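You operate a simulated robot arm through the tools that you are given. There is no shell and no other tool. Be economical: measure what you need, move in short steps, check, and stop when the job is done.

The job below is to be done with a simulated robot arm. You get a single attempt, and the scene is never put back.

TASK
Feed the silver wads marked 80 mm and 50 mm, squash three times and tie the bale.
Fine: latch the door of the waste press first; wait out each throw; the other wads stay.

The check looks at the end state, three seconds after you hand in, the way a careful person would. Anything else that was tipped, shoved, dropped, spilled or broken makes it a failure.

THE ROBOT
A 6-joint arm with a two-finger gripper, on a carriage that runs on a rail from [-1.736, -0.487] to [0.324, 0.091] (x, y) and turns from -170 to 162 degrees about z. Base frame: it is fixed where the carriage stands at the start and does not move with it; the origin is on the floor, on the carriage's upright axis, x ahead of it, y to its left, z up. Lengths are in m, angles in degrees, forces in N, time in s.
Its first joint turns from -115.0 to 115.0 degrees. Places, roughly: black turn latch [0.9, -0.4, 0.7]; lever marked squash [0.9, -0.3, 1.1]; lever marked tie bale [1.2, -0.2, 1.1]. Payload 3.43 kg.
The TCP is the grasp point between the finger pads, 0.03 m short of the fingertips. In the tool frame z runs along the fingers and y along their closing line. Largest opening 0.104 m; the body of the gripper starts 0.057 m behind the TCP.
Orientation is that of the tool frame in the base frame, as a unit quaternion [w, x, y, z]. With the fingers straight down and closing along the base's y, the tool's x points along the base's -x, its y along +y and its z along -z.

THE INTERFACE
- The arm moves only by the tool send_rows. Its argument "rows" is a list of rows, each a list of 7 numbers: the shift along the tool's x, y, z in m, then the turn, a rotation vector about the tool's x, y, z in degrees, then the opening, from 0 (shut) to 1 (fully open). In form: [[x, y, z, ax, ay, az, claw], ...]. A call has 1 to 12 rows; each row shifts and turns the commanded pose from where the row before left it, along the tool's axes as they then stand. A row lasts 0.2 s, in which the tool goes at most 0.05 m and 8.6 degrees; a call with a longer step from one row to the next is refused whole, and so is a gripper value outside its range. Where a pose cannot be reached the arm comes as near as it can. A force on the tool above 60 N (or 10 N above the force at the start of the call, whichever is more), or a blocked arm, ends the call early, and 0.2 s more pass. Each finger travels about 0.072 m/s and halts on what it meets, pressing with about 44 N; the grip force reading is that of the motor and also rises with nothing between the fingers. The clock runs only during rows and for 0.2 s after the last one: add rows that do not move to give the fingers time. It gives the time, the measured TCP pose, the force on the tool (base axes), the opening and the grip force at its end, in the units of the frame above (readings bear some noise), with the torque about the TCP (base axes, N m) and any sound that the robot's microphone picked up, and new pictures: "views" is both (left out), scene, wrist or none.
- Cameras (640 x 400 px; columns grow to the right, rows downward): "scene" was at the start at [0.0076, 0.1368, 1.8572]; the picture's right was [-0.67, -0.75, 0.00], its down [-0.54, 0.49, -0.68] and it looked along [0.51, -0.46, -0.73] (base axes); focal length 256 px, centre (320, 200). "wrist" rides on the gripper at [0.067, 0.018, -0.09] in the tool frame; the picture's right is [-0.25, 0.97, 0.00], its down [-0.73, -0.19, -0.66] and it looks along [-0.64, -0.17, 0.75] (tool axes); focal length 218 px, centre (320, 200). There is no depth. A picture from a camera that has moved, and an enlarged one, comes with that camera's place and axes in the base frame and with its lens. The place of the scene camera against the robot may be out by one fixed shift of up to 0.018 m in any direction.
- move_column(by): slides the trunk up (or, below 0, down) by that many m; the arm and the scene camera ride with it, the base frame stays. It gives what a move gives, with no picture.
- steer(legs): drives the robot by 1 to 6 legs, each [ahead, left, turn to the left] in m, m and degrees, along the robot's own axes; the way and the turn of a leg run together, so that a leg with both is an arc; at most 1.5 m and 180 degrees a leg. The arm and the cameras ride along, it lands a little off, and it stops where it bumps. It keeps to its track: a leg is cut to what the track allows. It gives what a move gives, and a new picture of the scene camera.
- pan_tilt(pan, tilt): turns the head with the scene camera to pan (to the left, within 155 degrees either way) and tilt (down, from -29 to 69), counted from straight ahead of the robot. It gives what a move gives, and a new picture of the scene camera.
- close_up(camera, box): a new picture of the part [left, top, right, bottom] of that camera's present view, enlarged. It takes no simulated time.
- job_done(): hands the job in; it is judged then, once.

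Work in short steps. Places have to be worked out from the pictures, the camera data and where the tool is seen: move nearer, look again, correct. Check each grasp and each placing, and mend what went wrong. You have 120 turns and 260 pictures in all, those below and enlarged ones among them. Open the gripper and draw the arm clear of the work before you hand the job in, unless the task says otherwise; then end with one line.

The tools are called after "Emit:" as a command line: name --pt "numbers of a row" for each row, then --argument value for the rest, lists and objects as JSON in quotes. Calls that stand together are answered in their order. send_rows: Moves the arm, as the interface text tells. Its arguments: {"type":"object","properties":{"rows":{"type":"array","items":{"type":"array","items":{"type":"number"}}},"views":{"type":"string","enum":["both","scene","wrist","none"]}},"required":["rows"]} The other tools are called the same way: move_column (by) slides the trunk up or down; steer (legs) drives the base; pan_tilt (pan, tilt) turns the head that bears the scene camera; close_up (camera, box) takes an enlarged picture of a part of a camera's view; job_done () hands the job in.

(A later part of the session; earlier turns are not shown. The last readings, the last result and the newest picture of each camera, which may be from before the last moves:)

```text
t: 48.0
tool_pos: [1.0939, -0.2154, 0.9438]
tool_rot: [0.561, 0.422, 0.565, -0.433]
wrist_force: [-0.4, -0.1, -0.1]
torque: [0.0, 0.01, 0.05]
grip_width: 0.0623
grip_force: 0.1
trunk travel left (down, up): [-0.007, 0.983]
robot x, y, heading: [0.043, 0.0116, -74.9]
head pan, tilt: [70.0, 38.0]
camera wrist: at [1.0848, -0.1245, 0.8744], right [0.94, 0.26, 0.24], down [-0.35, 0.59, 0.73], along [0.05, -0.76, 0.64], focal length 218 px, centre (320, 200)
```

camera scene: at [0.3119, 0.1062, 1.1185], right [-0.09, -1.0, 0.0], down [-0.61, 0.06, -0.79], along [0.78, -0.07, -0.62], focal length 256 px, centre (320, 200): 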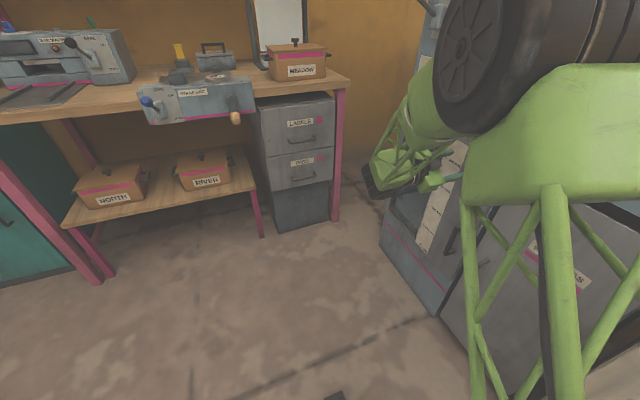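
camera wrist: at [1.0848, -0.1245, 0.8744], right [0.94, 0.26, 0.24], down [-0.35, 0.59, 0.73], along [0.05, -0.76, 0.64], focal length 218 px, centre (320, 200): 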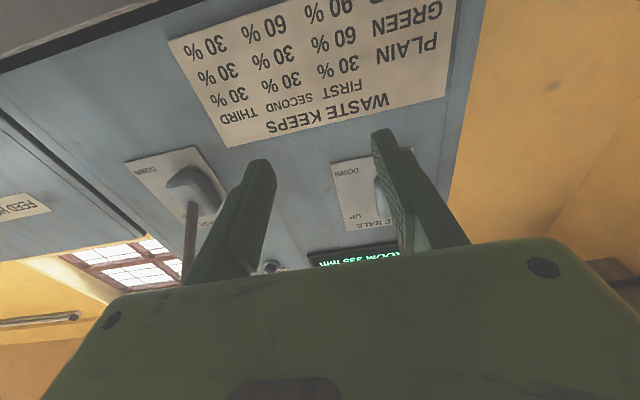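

Orientation is level with the closing line horizontal. I move down, then sideways, to in front of the latch.

Emit:
send_rows --pt "0.043 0 0 0 0 0 0.6" --pt "0.043 0 0 0 0 0 0.6" --pt "0.043 0 0 0 0 0 0.6" --pt "0.043 0 0 0 0 0 0.6" --pt "0.043 0 0 0 0 0 0.6" --pt "0.043 0 0 0 0 0 0.6" --pt "0 -0.045 0 0 0 0 0.6" --pt "0 -0.045 0 0 0 0 0.6" --pt "0 -0.045 0 0 0 0 0.6" --pt "0 -0.045 0 0 0 0 0.6" --pt "0 -0.045 0 0 0 0 0.6" --pt "0 -0.045 0 0 0 0 0.6"

```text
t: 50.6
tool_pos: [0.8307, -0.2906, 0.6884]
tool_rot: [0.56, 0.423, 0.565, -0.433]
wrist_force: [0.7, 1.0, -0.6]
torque: [-0.05, -0.01, 0.0]
grip_width: 0.0621
grip_force: 0.1
trunk travel left (down, up): [-0.007, 0.983]
robot x, y, heading: [0.0406, 0.0108, -74.9]
head pan, tilt: [70.0, 38.0]
camera scene: at [0.3105, 0.1065, 0.9532], right [-0.09, -1.0, 0.0], down [-0.61, 0.06, -0.79], along [0.78, -0.07, -0.62], focal length 256 px, centre (320, 200)
camera wrist: at [0.822, -0.1992, 0.6205], right [0.94, 0.26, 0.24], down [-0.35, 0.59, 0.73], along [0.05, -0.77, 0.64], focal length 218 px, centre (320, 200)
```

scene: 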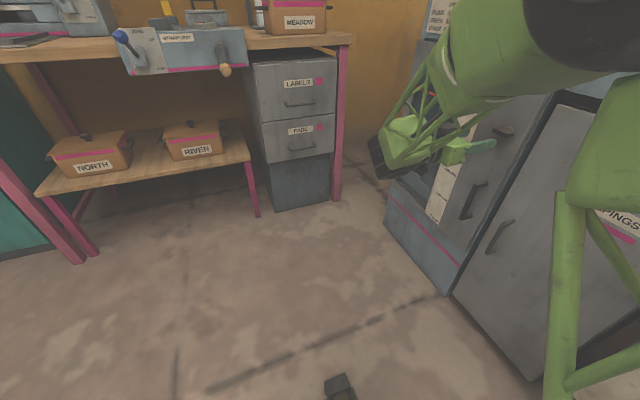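
wrist: 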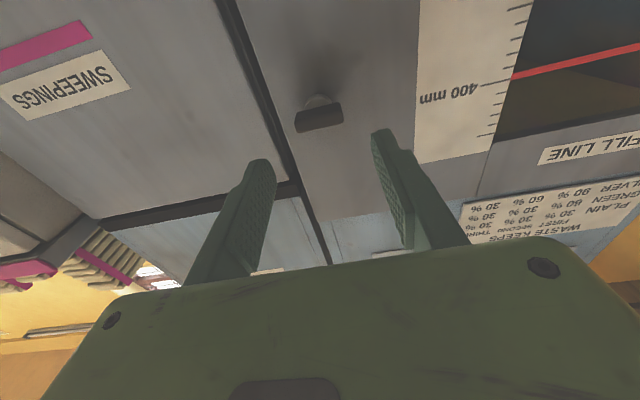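

I'm centred on the latch (bar about 47 mm long). I test the negative roll here, still clear of the door.

Emit:
send_rows --pt "0 0 0 0 0 -8.5 0.6" --pt "0 0 0 0 0 -8.5 0.6" --pt "0 0 0 0 0 -8.5 0.6" --pt "0 0 0 0 0 -8.5 0.6" --pt "0 0 0 0 0 -8.5 0.6" --pt "0 0 0 0 0 -8.5 0.6" --views "wrist"

```text
t: 52.0
tool_pos: [0.8312, -0.2919, 0.6868]
tool_rot: [0.319, 0.138, 0.692, -0.633]
wrist_force: [0.0, 0.3, 0.1]
torque: [0.0, -0.03, -0.03]
grip_width: 0.0627
grip_force: 0.0
trunk travel left (down, up): [-0.007, 0.983]
robot x, y, heading: [0.0443, 0.0146, -75.0]
head pan, tilt: [70.0, 38.0]
camera wrist: at [0.7657, -0.2158, 0.6321], right [0.77, 0.21, -0.61], down [0.26, 0.76, 0.6], along [0.58, -0.62, 0.53], focal length 218 px, centre (320, 200)
```

wrist: 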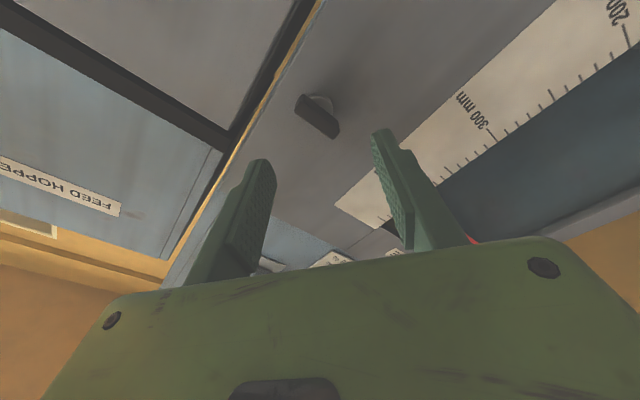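

Emit:
send_rows --pt "0 0 0 0 0 -8 0.5" --pt "0 0 0 0 0 -8 0.5" --pt "0 0 0 0 0 -8 0.5" --pt "0 0 0 0 0 -8 0.5" --pt "0 0 0 0 0 -7 0.5" --views "wrist"

Emit:
close_up --camera "wrist" --box '[240, 40, 420, 180]'

```text
t: 53.2
tool_pos: [0.8294, -0.2899, 0.6889]
tool_rot: [-0.09, 0.101, -0.698, 0.703]
wrist_force: [1.1, -0.4, 0.1]
torque: [0.0, -0.01, 0.02]
grip_width: 0.052
grip_force: 0.1
trunk travel left (down, up): [-0.007, 0.983]
robot x, y, heading: [0.0408, 0.015, -75.2]
head pan, tilt: [70.0, 38.0]
camera wrist: at [0.741, -0.222, 0.6709], right [0.23, 0.06, -0.97], down [0.53, 0.83, 0.18], along [0.82, -0.56, 0.16], focal length 218 px, centre (320, 200)
```

wrist: 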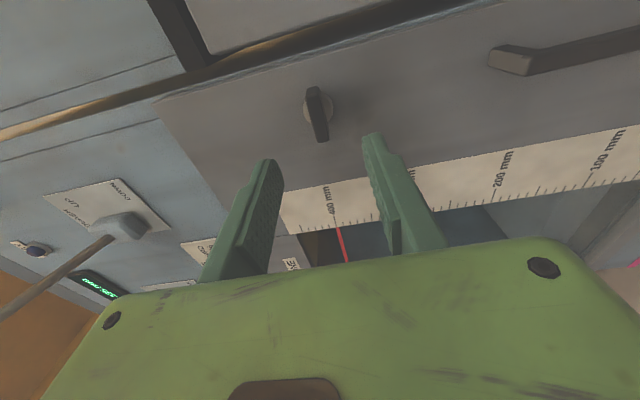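

```text
2.86 times, centred on (330, 110) of wrist
camera zoom: at [0.741, -0.222, 0.6709], right [0.23, 0.06, -0.97], down [0.53, 0.83, 0.18], along [0.82, -0.56, 0.16], focal length 624 px, centre (291, 457)
```

zoom: 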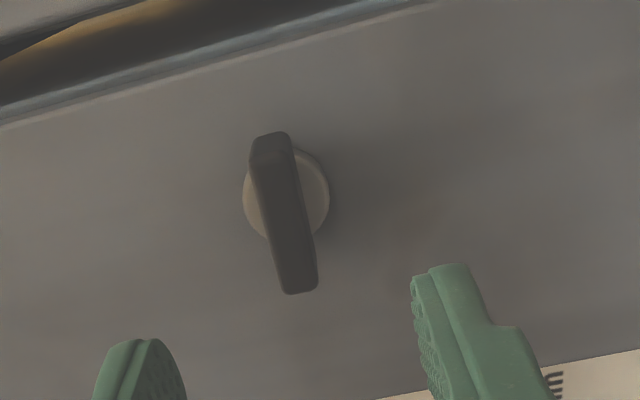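

Aligned with the latch bar between the fingers. I advance 75 mm and look.

Emit:
send_rows --pt "0 0 0.03 0 0 0 0.5" --pt "0 0 0.03 0 0 0 0.5" --pt "0 0 0.015 0 0 0 0.5" --views "wrist"

Emit:
close_up --camera "wrist" --box '[240, 60, 420, 200]'

```text
t: 54.0
tool_pos: [0.8499, -0.3626, 0.6858]
tool_rot: [0.096, -0.102, 0.703, -0.698]
wrist_force: [-0.9, -0.7, 0.4]
torque: [-0.02, -0.01, 0.01]
grip_width: 0.0519
grip_force: 0.1
trunk travel left (down, up): [-0.007, 0.983]
robot x, y, heading: [0.0417, 0.0146, -75.2]
head pan, tilt: [70.0, 38.0]
camera wrist: at [0.7605, -0.2953, 0.669], right [0.24, 0.08, -0.97], down [0.52, 0.83, 0.19], along [0.82, -0.55, 0.16], focal length 218 px, centre (320, 200)
```

wrist: 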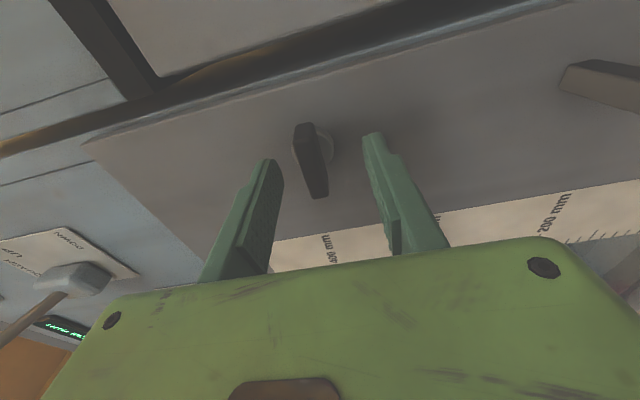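

```text
2.86 times, centred on (330, 130) of wrist
camera zoom: at [0.7605, -0.2953, 0.669], right [0.24, 0.08, -0.97], down [0.52, 0.83, 0.19], along [0.82, -0.55, 0.16], focal length 624 px, centre (291, 400)
```

zoom: 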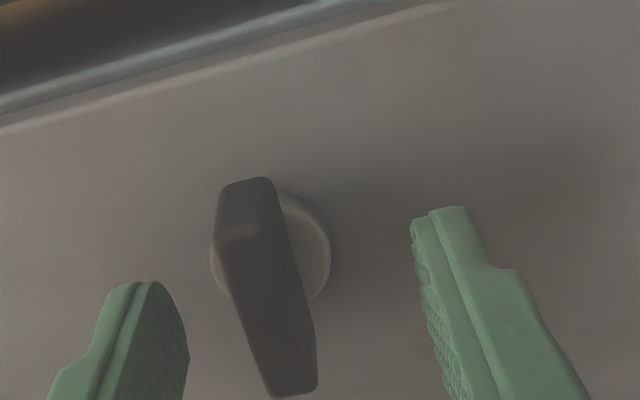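

Fingertips are about level with the bar's front; 12 mm more, then close.

Emit:
send_rows --pt "0 0 0.012 0 0 0 0.5" --pt "0 0 0 0 0 0 0" --pt "0 0 0 0 0 0 0" --pt "0 0 0 0 0 0 0" --views "wrist"

Emit:
close_up --camera "wrist" --box '[240, 60, 420, 200]'

```text
t: 55.0
tool_pos: [0.8555, -0.3714, 0.6905]
tool_rot: [0.099, -0.101, 0.701, -0.699]
wrist_force: [-0.8, -3.3, 2.1]
torque: [-0.08, 0.03, -0.05]
grip_width: 0.0263
grip_force: 44.7
trunk travel left (down, up): [-0.007, 0.983]
robot x, y, heading: [0.0428, 0.0097, -75.1]
head pan, tilt: [70.0, 38.0]
stopped in row 4: the force on the tool passed its limit at 63 N (the readings are from after the stop); the commanded pose is now the measured one
camera wrist: at [0.7658, -0.3032, 0.6723], right [0.24, 0.07, -0.97], down [0.52, 0.84, 0.19], along [0.82, -0.55, 0.16], focal length 218 px, centre (320, 200)
```

wrist: 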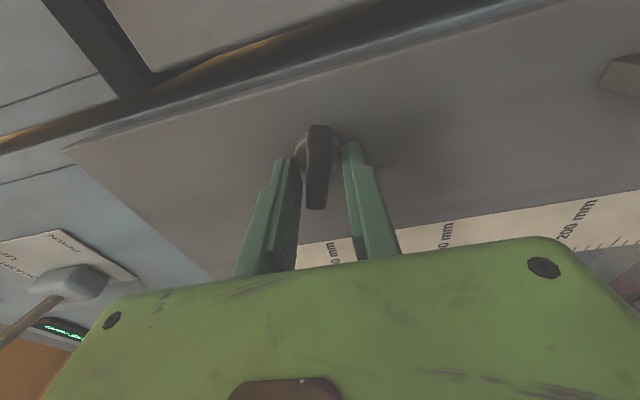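

```text
2.86 times, centred on (330, 130) of wrist
camera zoom: at [0.7658, -0.3032, 0.6723], right [0.24, 0.07, -0.97], down [0.52, 0.84, 0.19], along [0.82, -0.55, 0.16], focal length 624 px, centre (291, 400)
```

zoom: 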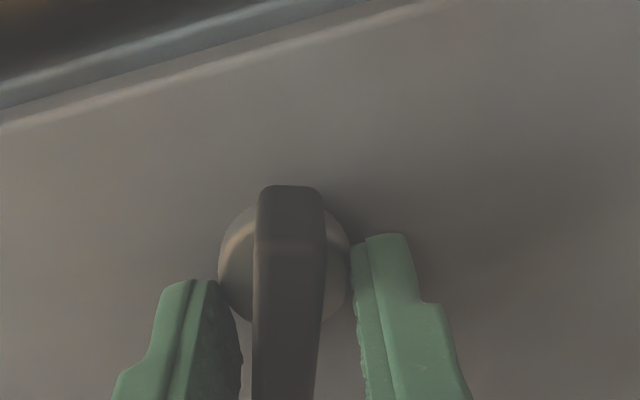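

The fingers (26 mm) clamped the round boss rather than the bar. I open, back off 12 mm and close on the bar.

Emit:
send_rows --pt "0 0 0 0 0 0 0.45" --pt "0 0 -0.014 0 0 0 0.45" --pt "0 0 0 0 0 0 0.45" --pt "0 0 0 0 0 0 0" --pt "0 0 0 0 0 0 0" --pt "0 0 0 0 0 0 0" --views "wrist"

Emit:
close_up --camera "wrist" --box '[240, 60, 420, 200]'

```text
t: 56.4
tool_pos: [0.8519, -0.3597, 0.6895]
tool_rot: [-0.097, 0.101, -0.699, 0.701]
wrist_force: [10.7, -0.7, 44.9]
torque: [-0.62, -0.65, -0.23]
grip_width: 0.0114
grip_force: 44.9
trunk travel left (down, up): [-0.007, 0.983]
robot x, y, heading: [0.0409, 0.0098, -74.9]
head pan, tilt: [70.0, 38.0]
camera wrist: at [0.7632, -0.2922, 0.672], right [0.24, 0.07, -0.97], down [0.52, 0.83, 0.19], along [0.82, -0.55, 0.16], focal length 218 px, centre (320, 200)
```

wrist: 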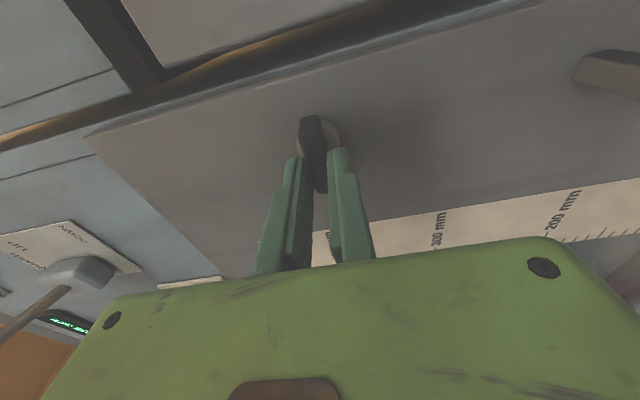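

```text
2.86 times, centred on (330, 130) of wrist
camera zoom: at [0.7632, -0.2922, 0.672], right [0.24, 0.07, -0.97], down [0.52, 0.83, 0.19], along [0.82, -0.55, 0.16], focal length 624 px, centre (291, 400)
```

zoom: 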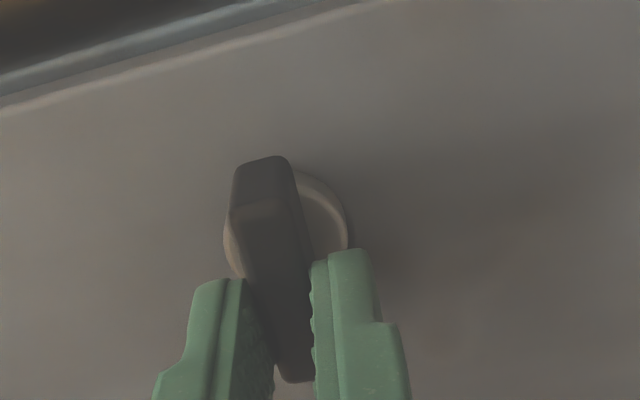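

The bar is gripped (11 mm). There's a side force, so I ease up 3 mm and try a first small twist, checking the torque.

Emit:
send_rows --pt "0 -0.003 0 0 0 0 0" --pt "0 0 0 0 0 5 0" --pt "0 0 0 0 0 5 0" --views "wrist"

```text
t: 57.2
tool_pos: [0.8535, -0.3602, 0.6896]
tool_rot: [0.155, -0.039, 0.707, -0.689]
wrist_force: [-0.1, 1.6, 30.5]
torque: [-0.79, -0.09, 1.07]
grip_width: 0.0118
grip_force: 45.2
trunk travel left (down, up): [-0.007, 0.983]
robot x, y, heading: [0.0436, 0.0094, -75.1]
head pan, tilt: [70.0, 38.0]
camera wrist: at [0.767, -0.2914, 0.662], right [0.39, 0.11, -0.91], down [0.48, 0.82, 0.31], along [0.78, -0.56, 0.27], focal length 218 px, centre (320, 200)
```

wrist: 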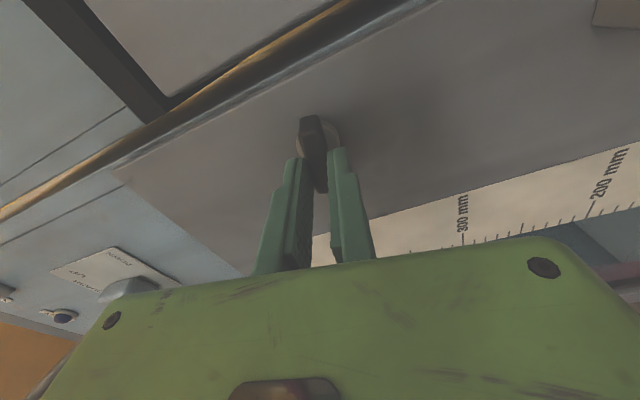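

The bar follows with little torque. I continue turning.

Emit:
send_rows --pt "0 0 0 0 0 8 0" --pt "0 0 0 0 0 8 0" --pt "0 0 0 0 0 8 0" --pt "0 0 0 0 0 8 0" --views "wrist"

```text
t: 58.2
tool_pos: [0.8518, -0.3624, 0.6931]
tool_rot: [0.341, 0.159, 0.689, -0.62]
wrist_force: [-6.6, -1.1, 52.7]
torque: [-1.34, -0.17, 0.22]
grip_width: 0.0117
grip_force: 45.7
trunk travel left (down, up): [-0.007, 0.983]
robot x, y, heading: [0.0452, 0.0137, -75.1]
head pan, tilt: [70.0, 38.0]
camera wrist: at [0.7902, -0.2858, 0.6344], right [0.8, 0.23, -0.55], down [0.22, 0.75, 0.63], along [0.56, -0.63, 0.55], focal length 218 px, centre (320, 200)
```

wrist: 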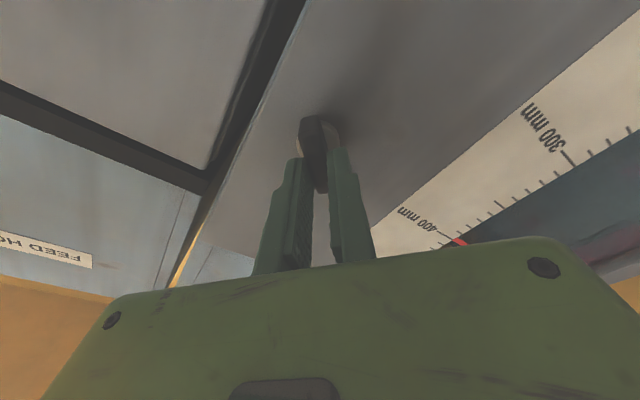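

Turning well; I relieve the upward force by shifting 5 mm and go on.

Emit:
send_rows --pt "-0.0035 -0.0037 0 0 0 0 0" --pt "0 0 0 0 0 8 0" --pt "0 0 0 0 0 8 0" --pt "0 0 0 0 0 8 0" --views "none"

Emit:
send_rows --pt "0 0 0 0 0 8 0" --pt "0 0 0 0 0 8 0" --views "wrist"

```text
t: 59.2
tool_pos: [0.8516, -0.3625, 0.6959]
tool_rot: [0.46, 0.299, 0.642, -0.535]
wrist_force: [-35.7, -7.8, -19.5]
torque: [0.3, 0.29, -0.85]
grip_width: 0.0118
grip_force: 44.8
trunk travel left (down, up): [-0.007, 0.983]
robot x, y, heading: [0.0382, 0.013, -75.1]
head pan, tilt: [70.0, 38.0]
```

```text
t: 59.9
tool_pos: [0.8501, -0.362, 0.6967]
tool_rot: [0.523, 0.377, 0.599, -0.475]
wrist_force: [-19.8, -4.7, 0.7]
torque: [0.54, 0.28, -0.41]
grip_width: 0.0118
grip_force: 44.8
trunk travel left (down, up): [-0.007, 0.983]
robot x, y, heading: [0.0408, 0.0117, -75.2]
head pan, tilt: [70.0, 38.0]
stopped in row 2: the force on the tool passed its limit at 63 N (the readings are from after the stop); the commanded pose is now the measured one
camera wrist: at [0.8309, -0.2738, 0.6269], right [0.96, 0.27, 0.08], down [-0.24, 0.61, 0.75], along [0.15, -0.74, 0.65], focal length 218 px, centre (320, 200)
```

wrist: 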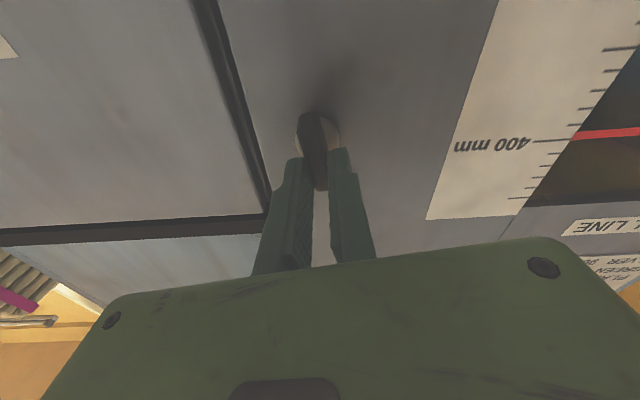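

About 80° turned so far; I finish with small twists to find the end stop.

Emit:
send_rows --pt "0 0.002 0 0 0 0 0" --pt "0 0 0 0 0 5 0" --pt "0 0 0 0 0 5 0" --pt "0 0 0 0 0 0 0" --views "wrist"

```text
t: 60.5
tool_pos: [0.8501, -0.3621, 0.697]
tool_rot: [0.537, 0.397, 0.586, -0.458]
wrist_force: [-9.1, -14.1, 4.2]
torque: [0.64, 0.27, -0.37]
grip_width: 0.0118
grip_force: 44.8
trunk travel left (down, up): [-0.007, 0.983]
robot x, y, heading: [0.0436, 0.0138, -75.4]
head pan, tilt: [70.0, 38.0]
stopped in row 2: the force on the tool passed its limit at 68 N (the readings are from after the stop); the commanded pose is now the measured one
camera wrist: at [0.8355, -0.2736, 0.6275], right [0.95, 0.26, 0.14], down [-0.28, 0.6, 0.75], along [0.11, -0.75, 0.65], focal length 218 px, centre (320, 200)
```

wrist: 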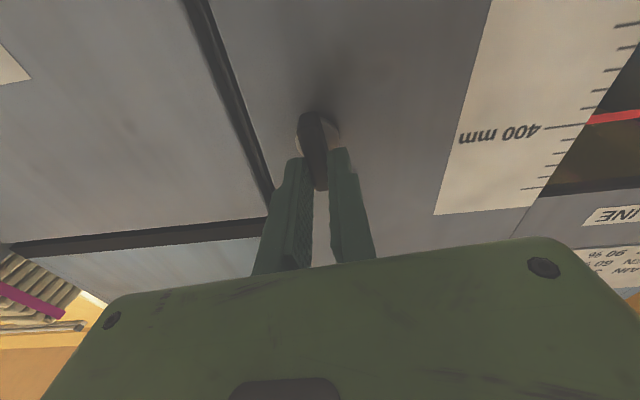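

A firm stop at roughly 85–90°. I release, back off and look at the latch.

Emit:
send_rows --pt "0 0 0 0 0 0 0.3" --pt "0 0 0 0 0 0 0.5" --pt "0 0 -0.03 0 0 0 0.5" --pt "0 0 -0.03 0 0 0 0.5" --pt "0 0 -0.03 0 0 0 0.5" --views "wrist"

Emit:
close_up --camera "wrist" --box '[230, 40, 410, 180]'

```text
t: 61.6
tool_pos: [0.825, -0.2682, 0.7002]
tool_rot: [0.54, 0.395, 0.582, -0.462]
wrist_force: [-0.1, -0.2, -0.2]
torque: [0.06, 0.0, 0.03]
grip_width: 0.0521
grip_force: 0.1
trunk travel left (down, up): [-0.007, 0.983]
robot x, y, heading: [0.044, 0.0135, -75.3]
head pan, tilt: [70.0, 38.0]
camera wrist: at [0.8101, -0.18, 0.6303], right [0.95, 0.26, 0.14], down [-0.28, 0.61, 0.74], along [0.11, -0.75, 0.66], focal length 218 px, centre (320, 200)
```

wrist: 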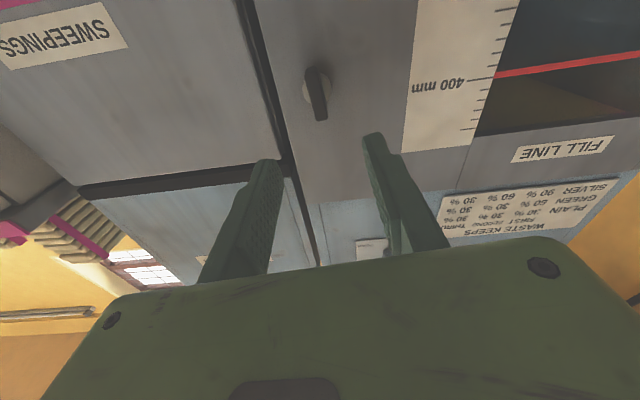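

```text
2.86 times, centred on (320, 110) of wrist
camera zoom: at [0.8101, -0.18, 0.6303], right [0.95, 0.26, 0.14], down [-0.28, 0.61, 0.74], along [0.11, -0.75, 0.66], focal length 624 px, centre (320, 457)
```

zoom: 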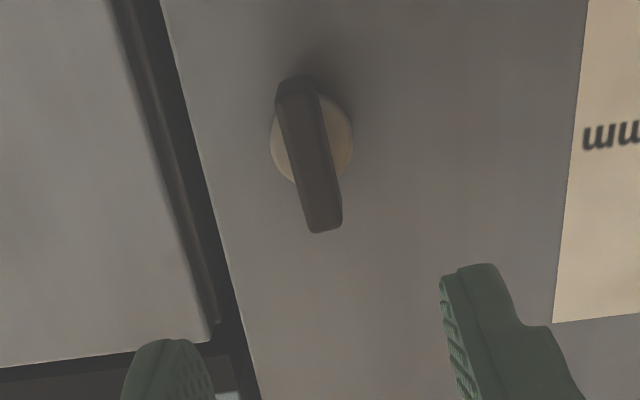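

The latch bar is now vertical, parallel with the door edge. Next the wads: I estimate 80 mm at [0.116,-0.847] top 0.90 and 50 mm at [0.023,-0.715] top 0.85. I drive back along the rail, raise the trunk and turn the tool down again.

Emit:
steer --legs '[[0, -0.45, 0]]'

Emit:
move_column --by 0.5

Emit:
send_rows --pt "0 0 0 0 8.2 0 0.8" --pt "0 0 0 0 8.2 0 0.8" --pt "0 0 0 0 8.2 0 0.8" --pt "0 0 0 0 8.2 0 0.8" --pt "0 0 0 0 8.2 0 0.8" --pt "0 0 0 0 8.2 0 0.8" --pt "0 0 0 0 8.2 0 0.8" --pt "0 0 0 0 8.2 0 0.8" --pt "0 0 0 0 8.2 0 0.8" --pt "0 0 0 0 8.2 0 0.8" --pt "0 0 0 0 8.2 0 0.8"

```text
t: 64.5
tool_pos: [0.3927, -0.3891, 0.7012]
tool_rot: [0.541, 0.393, 0.583, -0.461]
wrist_force: [0.5, -0.2, 0.0]
torque: [0.01, 0.02, -0.01]
grip_width: 0.0522
grip_force: 0.0
trunk travel left (down, up): [-0.007, 0.983]
robot x, y, heading: [-0.3892, -0.1091, -75.0]
head pan, tilt: [70.0, 38.0]
camera scene: at [-0.1237, -0.0143, 0.9522], right [-0.09, -1.0, 0.0], down [-0.61, 0.06, -0.79], along [0.78, -0.07, -0.62], focal length 256 px, centre (320, 200)
```

scene: 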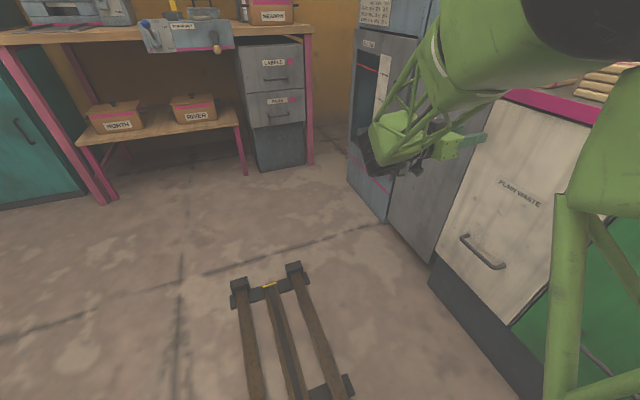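

```text
refused: 0.5 is not a number from -0.4 to 0.4
```

```text
t: 66.9
tool_pos: [0.3917, -0.3905, 0.6958]
tool_rot: [-0.036, 0.597, 0.801, -0.033]
wrist_force: [0.7, -0.2, 0.0]
torque: [0.0, 0.01, 0.02]
grip_width: 0.0834
grip_force: 0.1
trunk travel left (down, up): [-0.007, 0.983]
robot x, y, heading: [-0.3953, -0.109, -75.3]
head pan, tilt: [70.0, 38.0]
camera scene: at [-0.1301, -0.0372, 0.9522], right [-0.09, -1.0, -0.03], down [-0.61, 0.08, -0.79], along [0.79, -0.05, -0.61], focal length 256 px, centre (320, 200)
camera wrist: at [0.397, -0.3193, 0.7846], right [0.99, 0.03, -0.1], down [0.09, -0.75, 0.66], along [-0.05, -0.66, -0.75], focal length 218 px, centre (320, 200)
```

scene: 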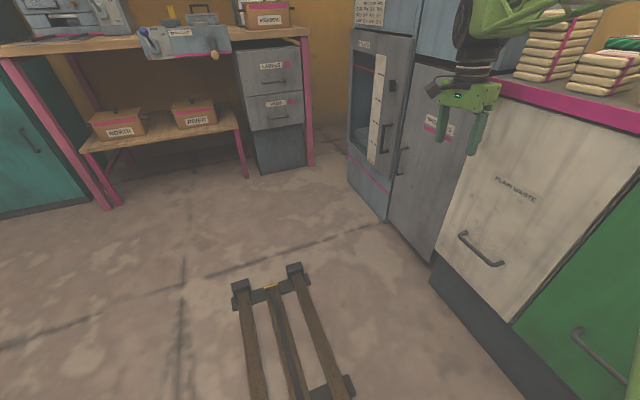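
wrist: 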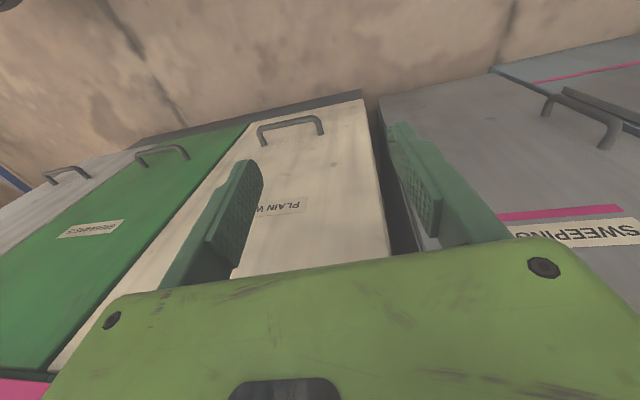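

Emit:
move_column --by 0.4

Emit:
move_column --by 0.2

Emit:
send_rows --pt "0 0 0 -5.4 -1.05 0 0.8" --pt "0 -0.045 0 0 0 0 0.9" --pt "0 -0.045 0 0 0 0 0.9" --pt "0 -0.045 0 0 0 0 0.9" --pt "0 -0.045 0 0 0 0 0.9" --pt "0 -0.045 0 0 0 0 0.9" --pt "0 -0.045 0 0 0 0 0.9" --pt "0 -0.045 0 0 0 0 0.9"

```text
t: 70.9
tool_pos: [0.3966, -0.392, 0.6909]
tool_rot: [-0.039, 0.597, 0.8, -0.038]
wrist_force: [-0.7, -0.7, 1.3]
torque: [0.05, 0.0, -0.05]
grip_width: 0.083
grip_force: 0.1
trunk travel left (down, up): [-0.005, 0.985]
robot x, y, heading: [-0.3871, -0.1095, -75.3]
head pan, tilt: [70.0, 38.0]
stopped: the arm was blocked; the commanded pose is now the measured one
```

```text
t: 73.3
tool_pos: [0.3979, -0.3903, 0.6923]
tool_rot: [-0.039, 0.597, 0.801, -0.039]
wrist_force: [-0.2, -0.3, -0.2]
torque: [0.04, -0.03, 0.02]
grip_width: 0.0833
grip_force: 0.1
trunk travel left (down, up): [-0.007, 0.983]
robot x, y, heading: [-0.3894, -0.1092, -75.1]
head pan, tilt: [70.0, 38.0]
stopped: the arm was blocked; the commanded pose is now the measured one
```

```text
t: 75.1
tool_pos: [0.0962, -0.4794, 0.7124]
tool_rot: [-0.006, 0.588, 0.809, 0.005]
wrist_force: [0.6, 0.2, -0.9]
torque: [0.0, -0.02, 0.02]
grip_width: 0.0933
grip_force: 0.0
trunk travel left (down, up): [-0.007, 0.983]
robot x, y, heading: [-0.3888, -0.1087, -75.1]
head pan, tilt: [70.0, 38.0]
camera scene: at [-0.1343, -0.0683, 0.9836], right [-0.3, -0.95, -0.04], down [-0.53, 0.2, -0.82], along [0.79, -0.22, -0.57], focal length 256 px, centre (320, 200)
camera wrist: at [0.0912, -0.412, 0.8031], right [1.0, 0.06, 0.0], down [0.05, -0.76, 0.65], along [0.04, -0.64, -0.76], focal length 218 px, centre (320, 200)
```

scene: 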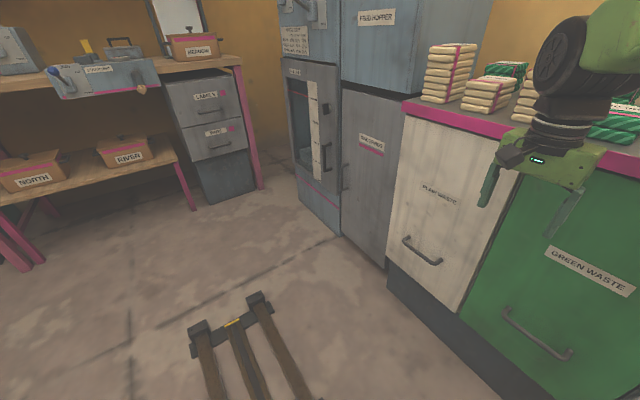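
wrist: 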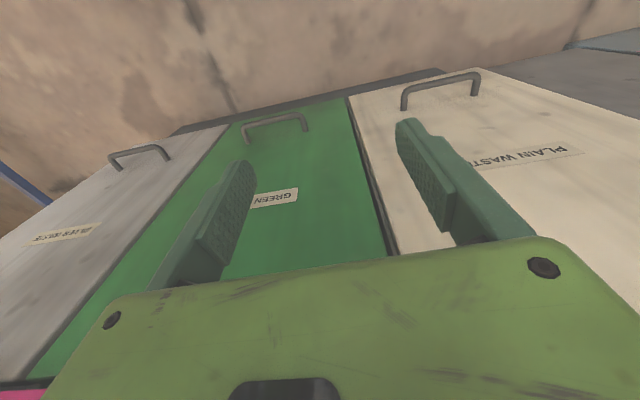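

The trunk is blocked because the arm, swung to the left, rubs the camera mast on the robot's left. I swing the arm to straight ahead of the robot before raising.

Emit:
send_rows --pt "0 -0.045 0 0 0 0 0.9" --pt "0 -0.045 0 0 0 0 0.9" --pt "0 -0.045 0 0 0 0 0.9" --pt "0 -0.045 0 0 0 0 0.9" --pt "0 -0.045 0 0 0 0 0.9" --pt "0 -0.045 0 0 0 0 0.9" --pt "0 -0.045 0 0 0 0 0.9" --pt "0 -0.045 0 0 0 0 0.9" --pt "0 -0.045 0 0 0 0 0.9" --pt "0 -0.045 0 0 0 0 0.9" --pt "0 -0.04 0 0 0 0 0.9" --views "none"

Emit:
move_column --by 0.4

Emit:
move_column --by 0.2

```text
t: 77.5
tool_pos: [-0.3788, -0.6198, 0.6999]
tool_rot: [-0.006, 0.6, 0.8, 0.001]
wrist_force: [0.1, -1.2, 0.1]
torque: [0.03, 0.03, 0.03]
grip_width: 0.0933
grip_force: 0.1
trunk travel left (down, up): [-0.007, 0.983]
robot x, y, heading: [-0.3917, -0.1088, -75.2]
head pan, tilt: [70.0, 38.0]
```

```text
t: 81.3
tool_pos: [-0.3785, -0.62, 1.0993]
tool_rot: [-0.006, 0.6, 0.8, 0.001]
wrist_force: [-0.4, 0.0, 0.1]
torque: [0.02, 0.0, -0.01]
grip_width: 0.0938
grip_force: 0.1
trunk travel left (down, up): [-0.407, 0.583]
robot x, y, heading: [-0.3863, -0.1096, -75.3]
head pan, tilt: [70.0, 38.0]
```

```text
t: 83.5
tool_pos: [-0.3791, -0.6202, 1.2996]
tool_rot: [-0.006, 0.601, 0.799, 0.001]
wrist_force: [-0.8, -0.7, -0.1]
torque: [-0.01, -0.01, 0.01]
grip_width: 0.0935
grip_force: 0.1
trunk travel left (down, up): [-0.607, 0.383]
robot x, y, heading: [-0.3923, -0.1082, -75.2]
head pan, tilt: [70.0, 38.0]
```

Freed. I drive left so the tool stands in front of the 50 mm wad and look from the wrist.

Emit:
steer --legs '[[0, 0.355, 0]]'

Emit:
pan_tilt --pan -20 --tilt 50

Emit:
send_rows --pt "-0.03 0 0.03 0 0 0 1" --views "wrist"

```text
t: 85.9
tool_pos: [-0.0333, -0.5238, 1.3008]
tool_rot: [-0.005, 0.596, 0.803, 0.001]
wrist_force: [-0.6, -0.4, -0.9]
torque: [0.02, -0.02, 0.01]
grip_width: 0.0938
grip_force: 0.1
trunk travel left (down, up): [-0.607, 0.383]
robot x, y, heading: [-0.0481, -0.0143, -74.6]
head pan, tilt: [70.0, 38.0]
camera scene: at [0.204, 0.0534, 1.5438], right [-0.46, -0.89, 0.0], down [-0.62, 0.32, -0.72], along [0.64, -0.33, -0.69], focal length 256 px, centre (320, 200)
```

scene: 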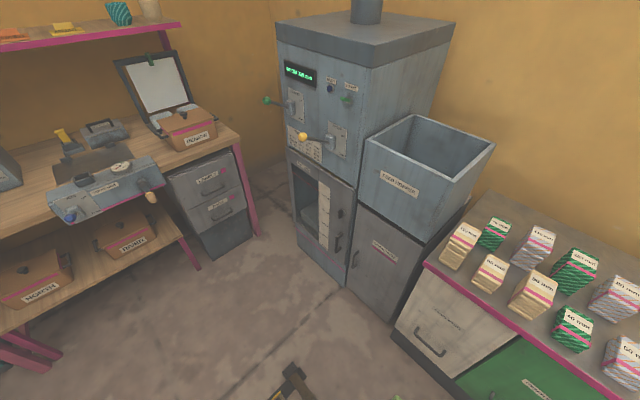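

```text
t: 87.5
tool_pos: [-0.031, -0.5243, 1.3006]
tool_rot: [-0.006, 0.596, 0.803, 0.001]
wrist_force: [-1.2, 0.3, -0.3]
torque: [0.03, 0.03, -0.03]
grip_width: 0.0936
grip_force: 0.1
trunk travel left (down, up): [-0.607, 0.383]
robot x, y, heading: [-0.0486, -0.0106, -74.8]
head pan, tilt: [-20.0, 50.0]
camera scene: at [0.1894, 0.0489, 1.5287], right [-0.59, -0.81, 0.0], down [-0.66, 0.48, -0.57], along [0.46, -0.34, -0.82], focal length 256 px, centre (320, 200)
```

scene: 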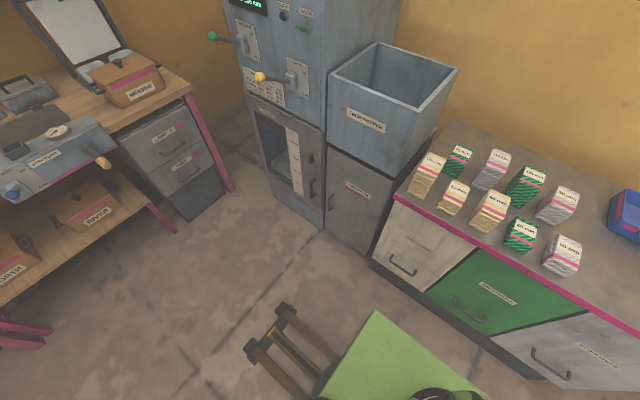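

```text
t: 87.9
tool_pos: [-0.0246, -0.5511, 1.2705]
tool_rot: [-0.006, 0.596, 0.803, -0.002]
wrist_force: [-0.8, 0.2, 0.7]
torque: [-0.11, 0.0, 0.01]
grip_width: 0.104
grip_force: 0.2
trunk travel left (down, up): [-0.607, 0.383]
robot x, y, heading: [-0.0484, -0.0153, -74.6]
head pan, tilt: [-20.0, 50.0]
camera wrist: at [-0.0265, -0.482, 1.36], right [1.0, 0.04, -0.01], down [0.03, -0.76, 0.65], along [0.02, -0.65, -0.76], focal length 218 px, centre (320, 200)
```

wrist: 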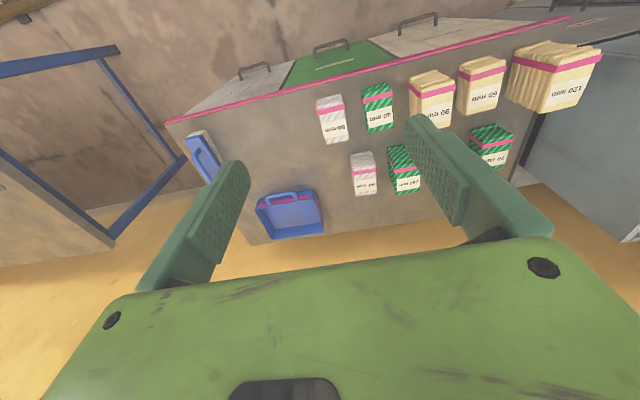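

The wads are clear in view; the 50 mm one is near [0.015,-0.707]. I move above it and lower partway for a better look.

Emit:
send_rows --pt "-0.04 0 0.02 0 0 0 1" --pt "-0.04 -0.002 0.02 0 0 0 1" --pt "-0.04 -0.002 0.02 0 0 0 1" --pt "-0.03 0 0.03 0 0 0 1" --pt "0 0 0.045 0 0 0 1" --pt "0 0 0.045 0 0 0 1" --pt "0 0 0.045 0 0 0 1"

```text
t: 89.5
tool_pos: [0.0143, -0.6943, 1.0436]
tool_rot: [-0.004, 0.596, 0.803, 0.001]
wrist_force: [0.5, 0.6, 0.7]
torque: [-0.04, -0.02, 0.0]
grip_width: 0.1039
grip_force: 0.1
trunk travel left (down, up): [-0.607, 0.383]
robot x, y, heading: [-0.0455, -0.0138, -74.7]
head pan, tilt: [-20.0, 50.0]
camera scene: at [0.1248, 0.0149, 1.5353], right [-1.0, 0.08, 0.0], down [0.06, 0.76, -0.64], along [-0.05, -0.64, -0.77], focal length 256 px, centre (320, 200)
camera wrist: at [0.0123, -0.6265, 1.1339], right [1.0, 0.04, -0.01], down [0.03, -0.76, 0.65], along [0.02, -0.65, -0.76], focal length 218 px, centre (320, 200)
```

scene: 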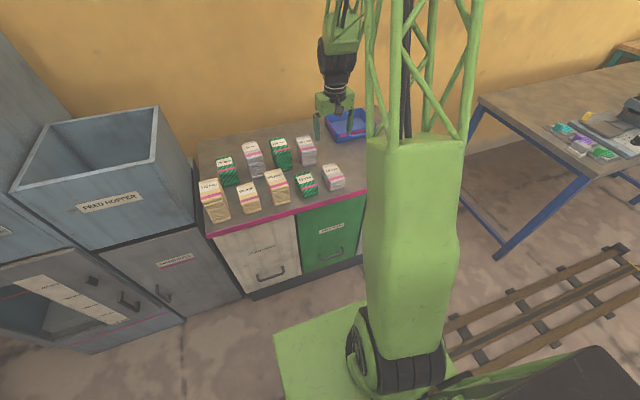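
wrist: 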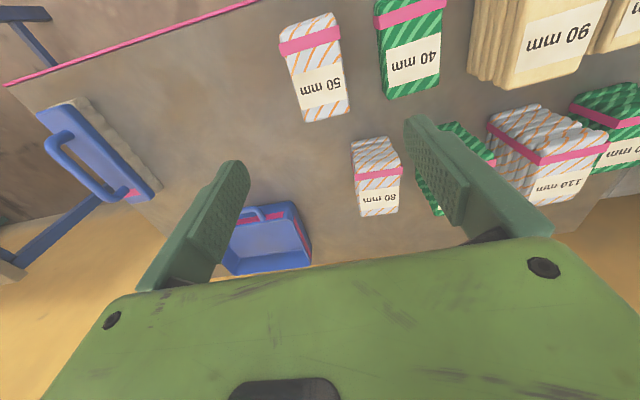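

Emit:
close_up --camera "wrist" --box '[240, 0, 440, 125]'

Emit:
close_up --camera "scene" --box '[230, 110, 370, 220]'

```text
3.20 times, centred on (340, 62) of wrist
camera zoom: at [0.0123, -0.6265, 1.1339], right [1.0, 0.04, -0.01], down [0.03, -0.76, 0.65], along [0.02, -0.65, -0.76], focal length 698 px, centre (256, 640)
```

zoom: 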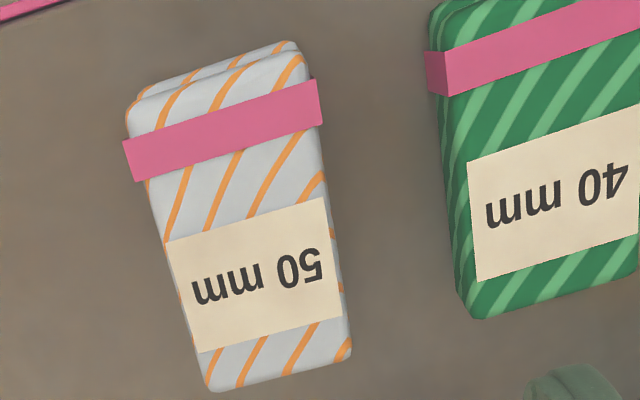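

```text
3.64 times, centred on (300, 165) of scene
camera zoom: at [0.1248, 0.0149, 1.5353], right [-1.0, 0.08, 0.0], down [0.06, 0.76, -0.64], along [-0.05, -0.64, -0.77], focal length 932 px, centre (393, 327)
```

zoom: 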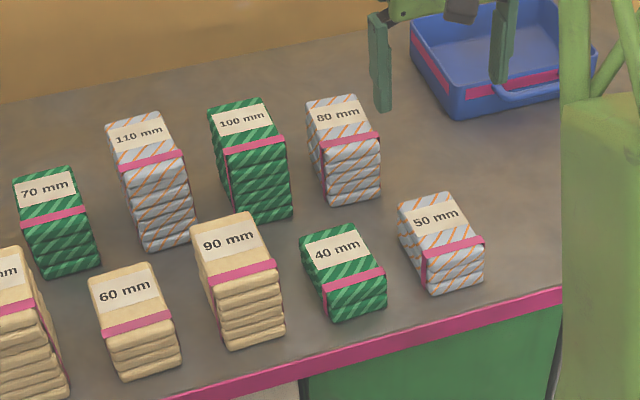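

The number is the wad's height; the 50 mm wad is 57 mm wide along the bench, centred near [0.012,-0.680]. I adjust and lower around it.

Emit:
send_rows --pt "0.0145 0.0017 0 0 0 0 1" --pt "0 0 0.0425 0 0 0 1" --pt "0 0 0.0425 0 0 0 1" --pt "0 0 0.04 0 0 0 1" --pt "0 0 0.035 0 0 0 1" --views "both"

Emit:
close_up --camera "scene" --box '[270, 110, 390, 220]'

```text
t: 90.7
tool_pos: [0.0111, -0.678, 0.8829]
tool_rot: [-0.005, 0.596, 0.803, 0.002]
wrist_force: [-0.5, 0.1, -0.3]
torque: [-0.04, 0.01, -0.01]
grip_width: 0.1042
grip_force: 0.2
trunk travel left (down, up): [-0.607, 0.383]
robot x, y, heading: [-0.0453, -0.0153, -74.7]
head pan, tilt: [-20.0, 50.0]
camera scene: at [0.1248, 0.0149, 1.5353], right [-1.0, 0.08, 0.0], down [0.06, 0.76, -0.64], along [-0.05, -0.64, -0.77], focal length 256 px, centre (320, 200)
camera wrist: at [0.0086, -0.6098, 0.9734], right [1.0, 0.04, -0.01], down [0.03, -0.76, 0.65], along [0.02, -0.65, -0.76], focal length 218 px, centre (320, 200)
```

scene: 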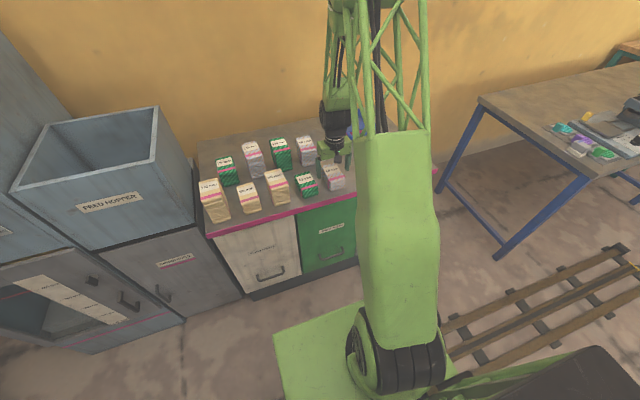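
wrist: 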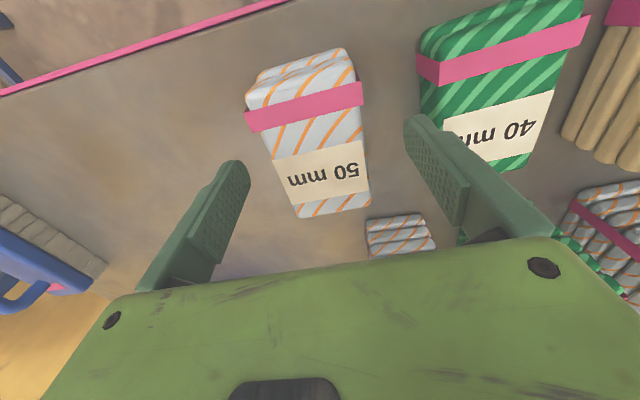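

```text
3.64 times, centred on (330, 165) of scene
camera zoom: at [0.1248, 0.0149, 1.5353], right [-1.0, 0.08, 0.0], down [0.06, 0.76, -0.64], along [-0.05, -0.64, -0.77], focal length 932 px, centre (284, 327)
```

zoom: 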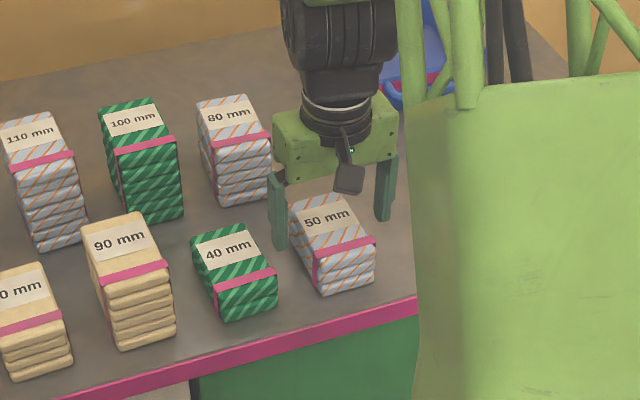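

Two views agree: wad centre [0.011,-0.675], top 0.86. The tool is aligned; I go down 27 mm and grip.

Emit:
send_rows --pt "0.003 0 0.027 0 0 0 1" --pt "0 0 0 0 0 0 0.3" --pt "0 0 0 0 0 0 0.3" --pt "0 0 0 0 0 0 0.3" --pt "0 0 0 0 0 0 0.3" --views "wrist"

```text
t: 91.9
tool_pos: [0.0082, -0.6751, 0.8555]
tool_rot: [-0.006, 0.597, 0.802, 0.001]
wrist_force: [0.0, 0.3, 0.2]
torque: [0.04, 0.01, -0.02]
grip_width: 0.0632
grip_force: 44.1
trunk travel left (down, up): [-0.607, 0.383]
robot x, y, heading: [-0.0489, -0.0106, -74.5]
head pan, tilt: [-20.0, 50.0]
camera wrist: at [0.006, -0.6065, 0.9462], right [1.0, 0.04, -0.01], down [0.03, -0.76, 0.65], along [0.02, -0.65, -0.76], focal length 218 px, centre (320, 200)
```

wrist: 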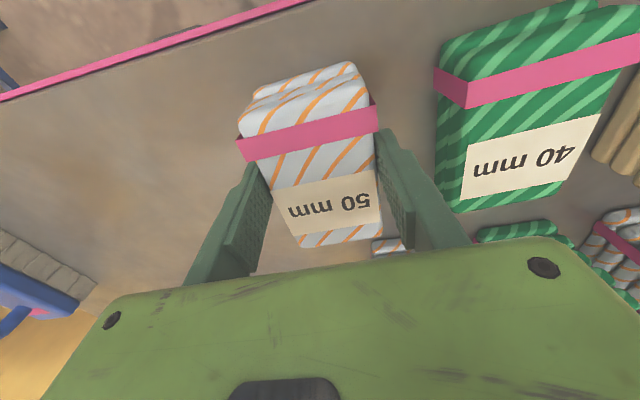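

Gripped (63 mm, 44 N). I lift it well above the hopper rim height.

Emit:
send_rows --pt "0 0 -0.03 0 0 0 0.3" --pt "0 0 -0.045 0 0 0 0.3" --pt "0 0 -0.045 0 0 0 0.3" --pt "0 0 -0.045 0 0 0 0.3" --pt "0 0 -0.045 0 0 0 0.3" --pt "0 0 -0.045 0 0 0 0.3" --pt "0 0 -0.045 0 0 0 0.3" --pt "0 0 -0.045 0 0 0 0.3" --pt "0 0 -0.045 0 0 0 0.3" --pt "0 0 -0.03 0 0 0 0.3" --views "wrist"

Emit:
steer --legs '[[0, 0.37, 0]]'

Emit:
send_rows --pt "0 0.02 0 0 0 0 0.3"

```text
t: 94.1
tool_pos: [0.0128, -0.6807, 1.2759]
tool_rot: [-0.005, 0.597, 0.803, 0.002]
wrist_force: [-0.6, -0.7, -0.8]
torque: [0.03, 0.0, 0.01]
grip_width: 0.0629
grip_force: 44.5
trunk travel left (down, up): [-0.607, 0.383]
robot x, y, heading: [-0.0497, -0.0153, -74.7]
head pan, tilt: [-20.0, 50.0]
camera wrist: at [0.0104, -0.6118, 1.3662], right [1.0, 0.04, -0.01], down [0.03, -0.76, 0.65], along [0.02, -0.65, -0.76], focal length 218 px, centre (320, 200)
```

wrist: 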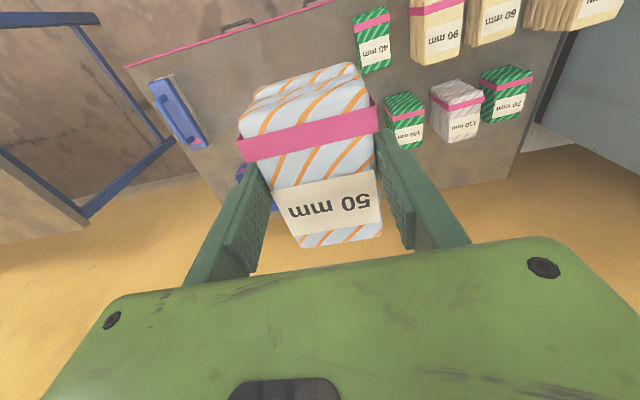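

```text
t: 96.6
tool_pos: [0.3643, -0.5821, 1.2753]
tool_rot: [-0.006, 0.598, 0.802, 0.001]
wrist_force: [0.7, -0.3, -0.5]
torque: [-0.02, -0.02, 0.02]
grip_width: 0.0632
grip_force: 44.2
trunk travel left (down, up): [-0.607, 0.383]
robot x, y, heading: [0.3046, 0.0888, -74.7]
head pan, tilt: [-20.0, 50.0]
camera scene: at [0.4797, 0.1132, 1.5353], right [-1.0, 0.08, 0.0], down [0.06, 0.76, -0.64], along [-0.05, -0.64, -0.77], focal length 256 px, centre (320, 200)
```

scene: 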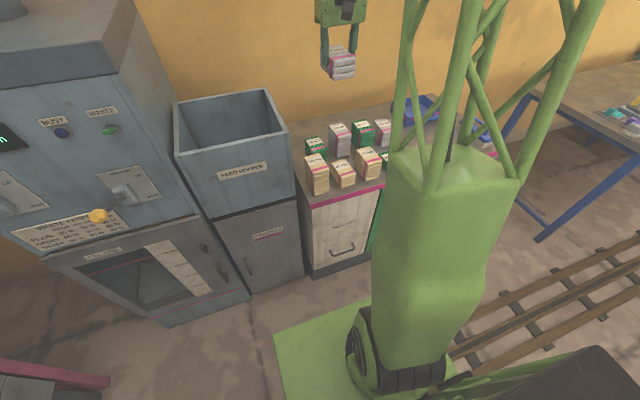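

```text
t: 97.0
tool_pos: [0.3827, -0.5758, 1.2747]
tool_rot: [-0.005, 0.598, 0.801, 0.002]
wrist_force: [0.1, 0.0, -1.0]
torque: [0.06, 0.01, 0.01]
grip_width: 0.0628
grip_force: 43.8
trunk travel left (down, up): [-0.607, 0.383]
robot x, y, heading: [0.3039, 0.0847, -74.6]
head pan, tilt: [-20.0, 50.0]
camera scene: at [0.4796, 0.113, 1.5353], right [-1.0, 0.08, 0.0], down [0.06, 0.76, -0.64], along [-0.05, -0.64, -0.77], focal length 256 px, centre (320, 200)
camera wrist: at [0.3805, -0.5071, 1.3651], right [1.0, 0.03, -0.01], down [0.03, -0.76, 0.65], along [0.02, -0.65, -0.76], focal length 218 px, centre (320, 200)
```

scene: 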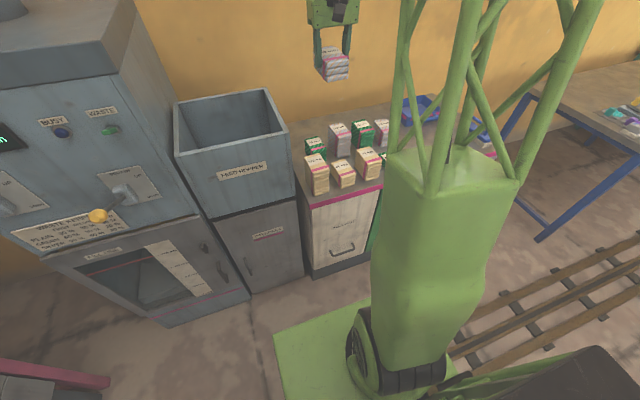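
wrist: 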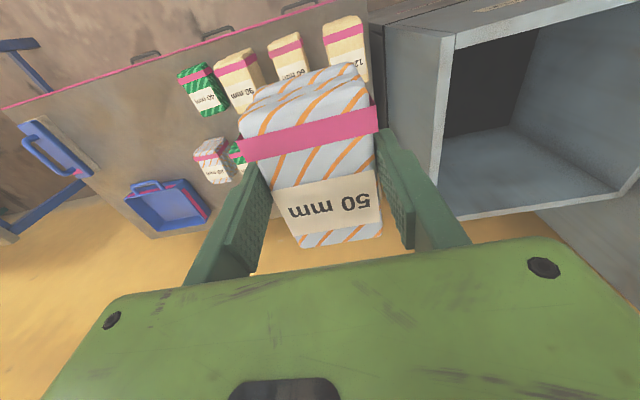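

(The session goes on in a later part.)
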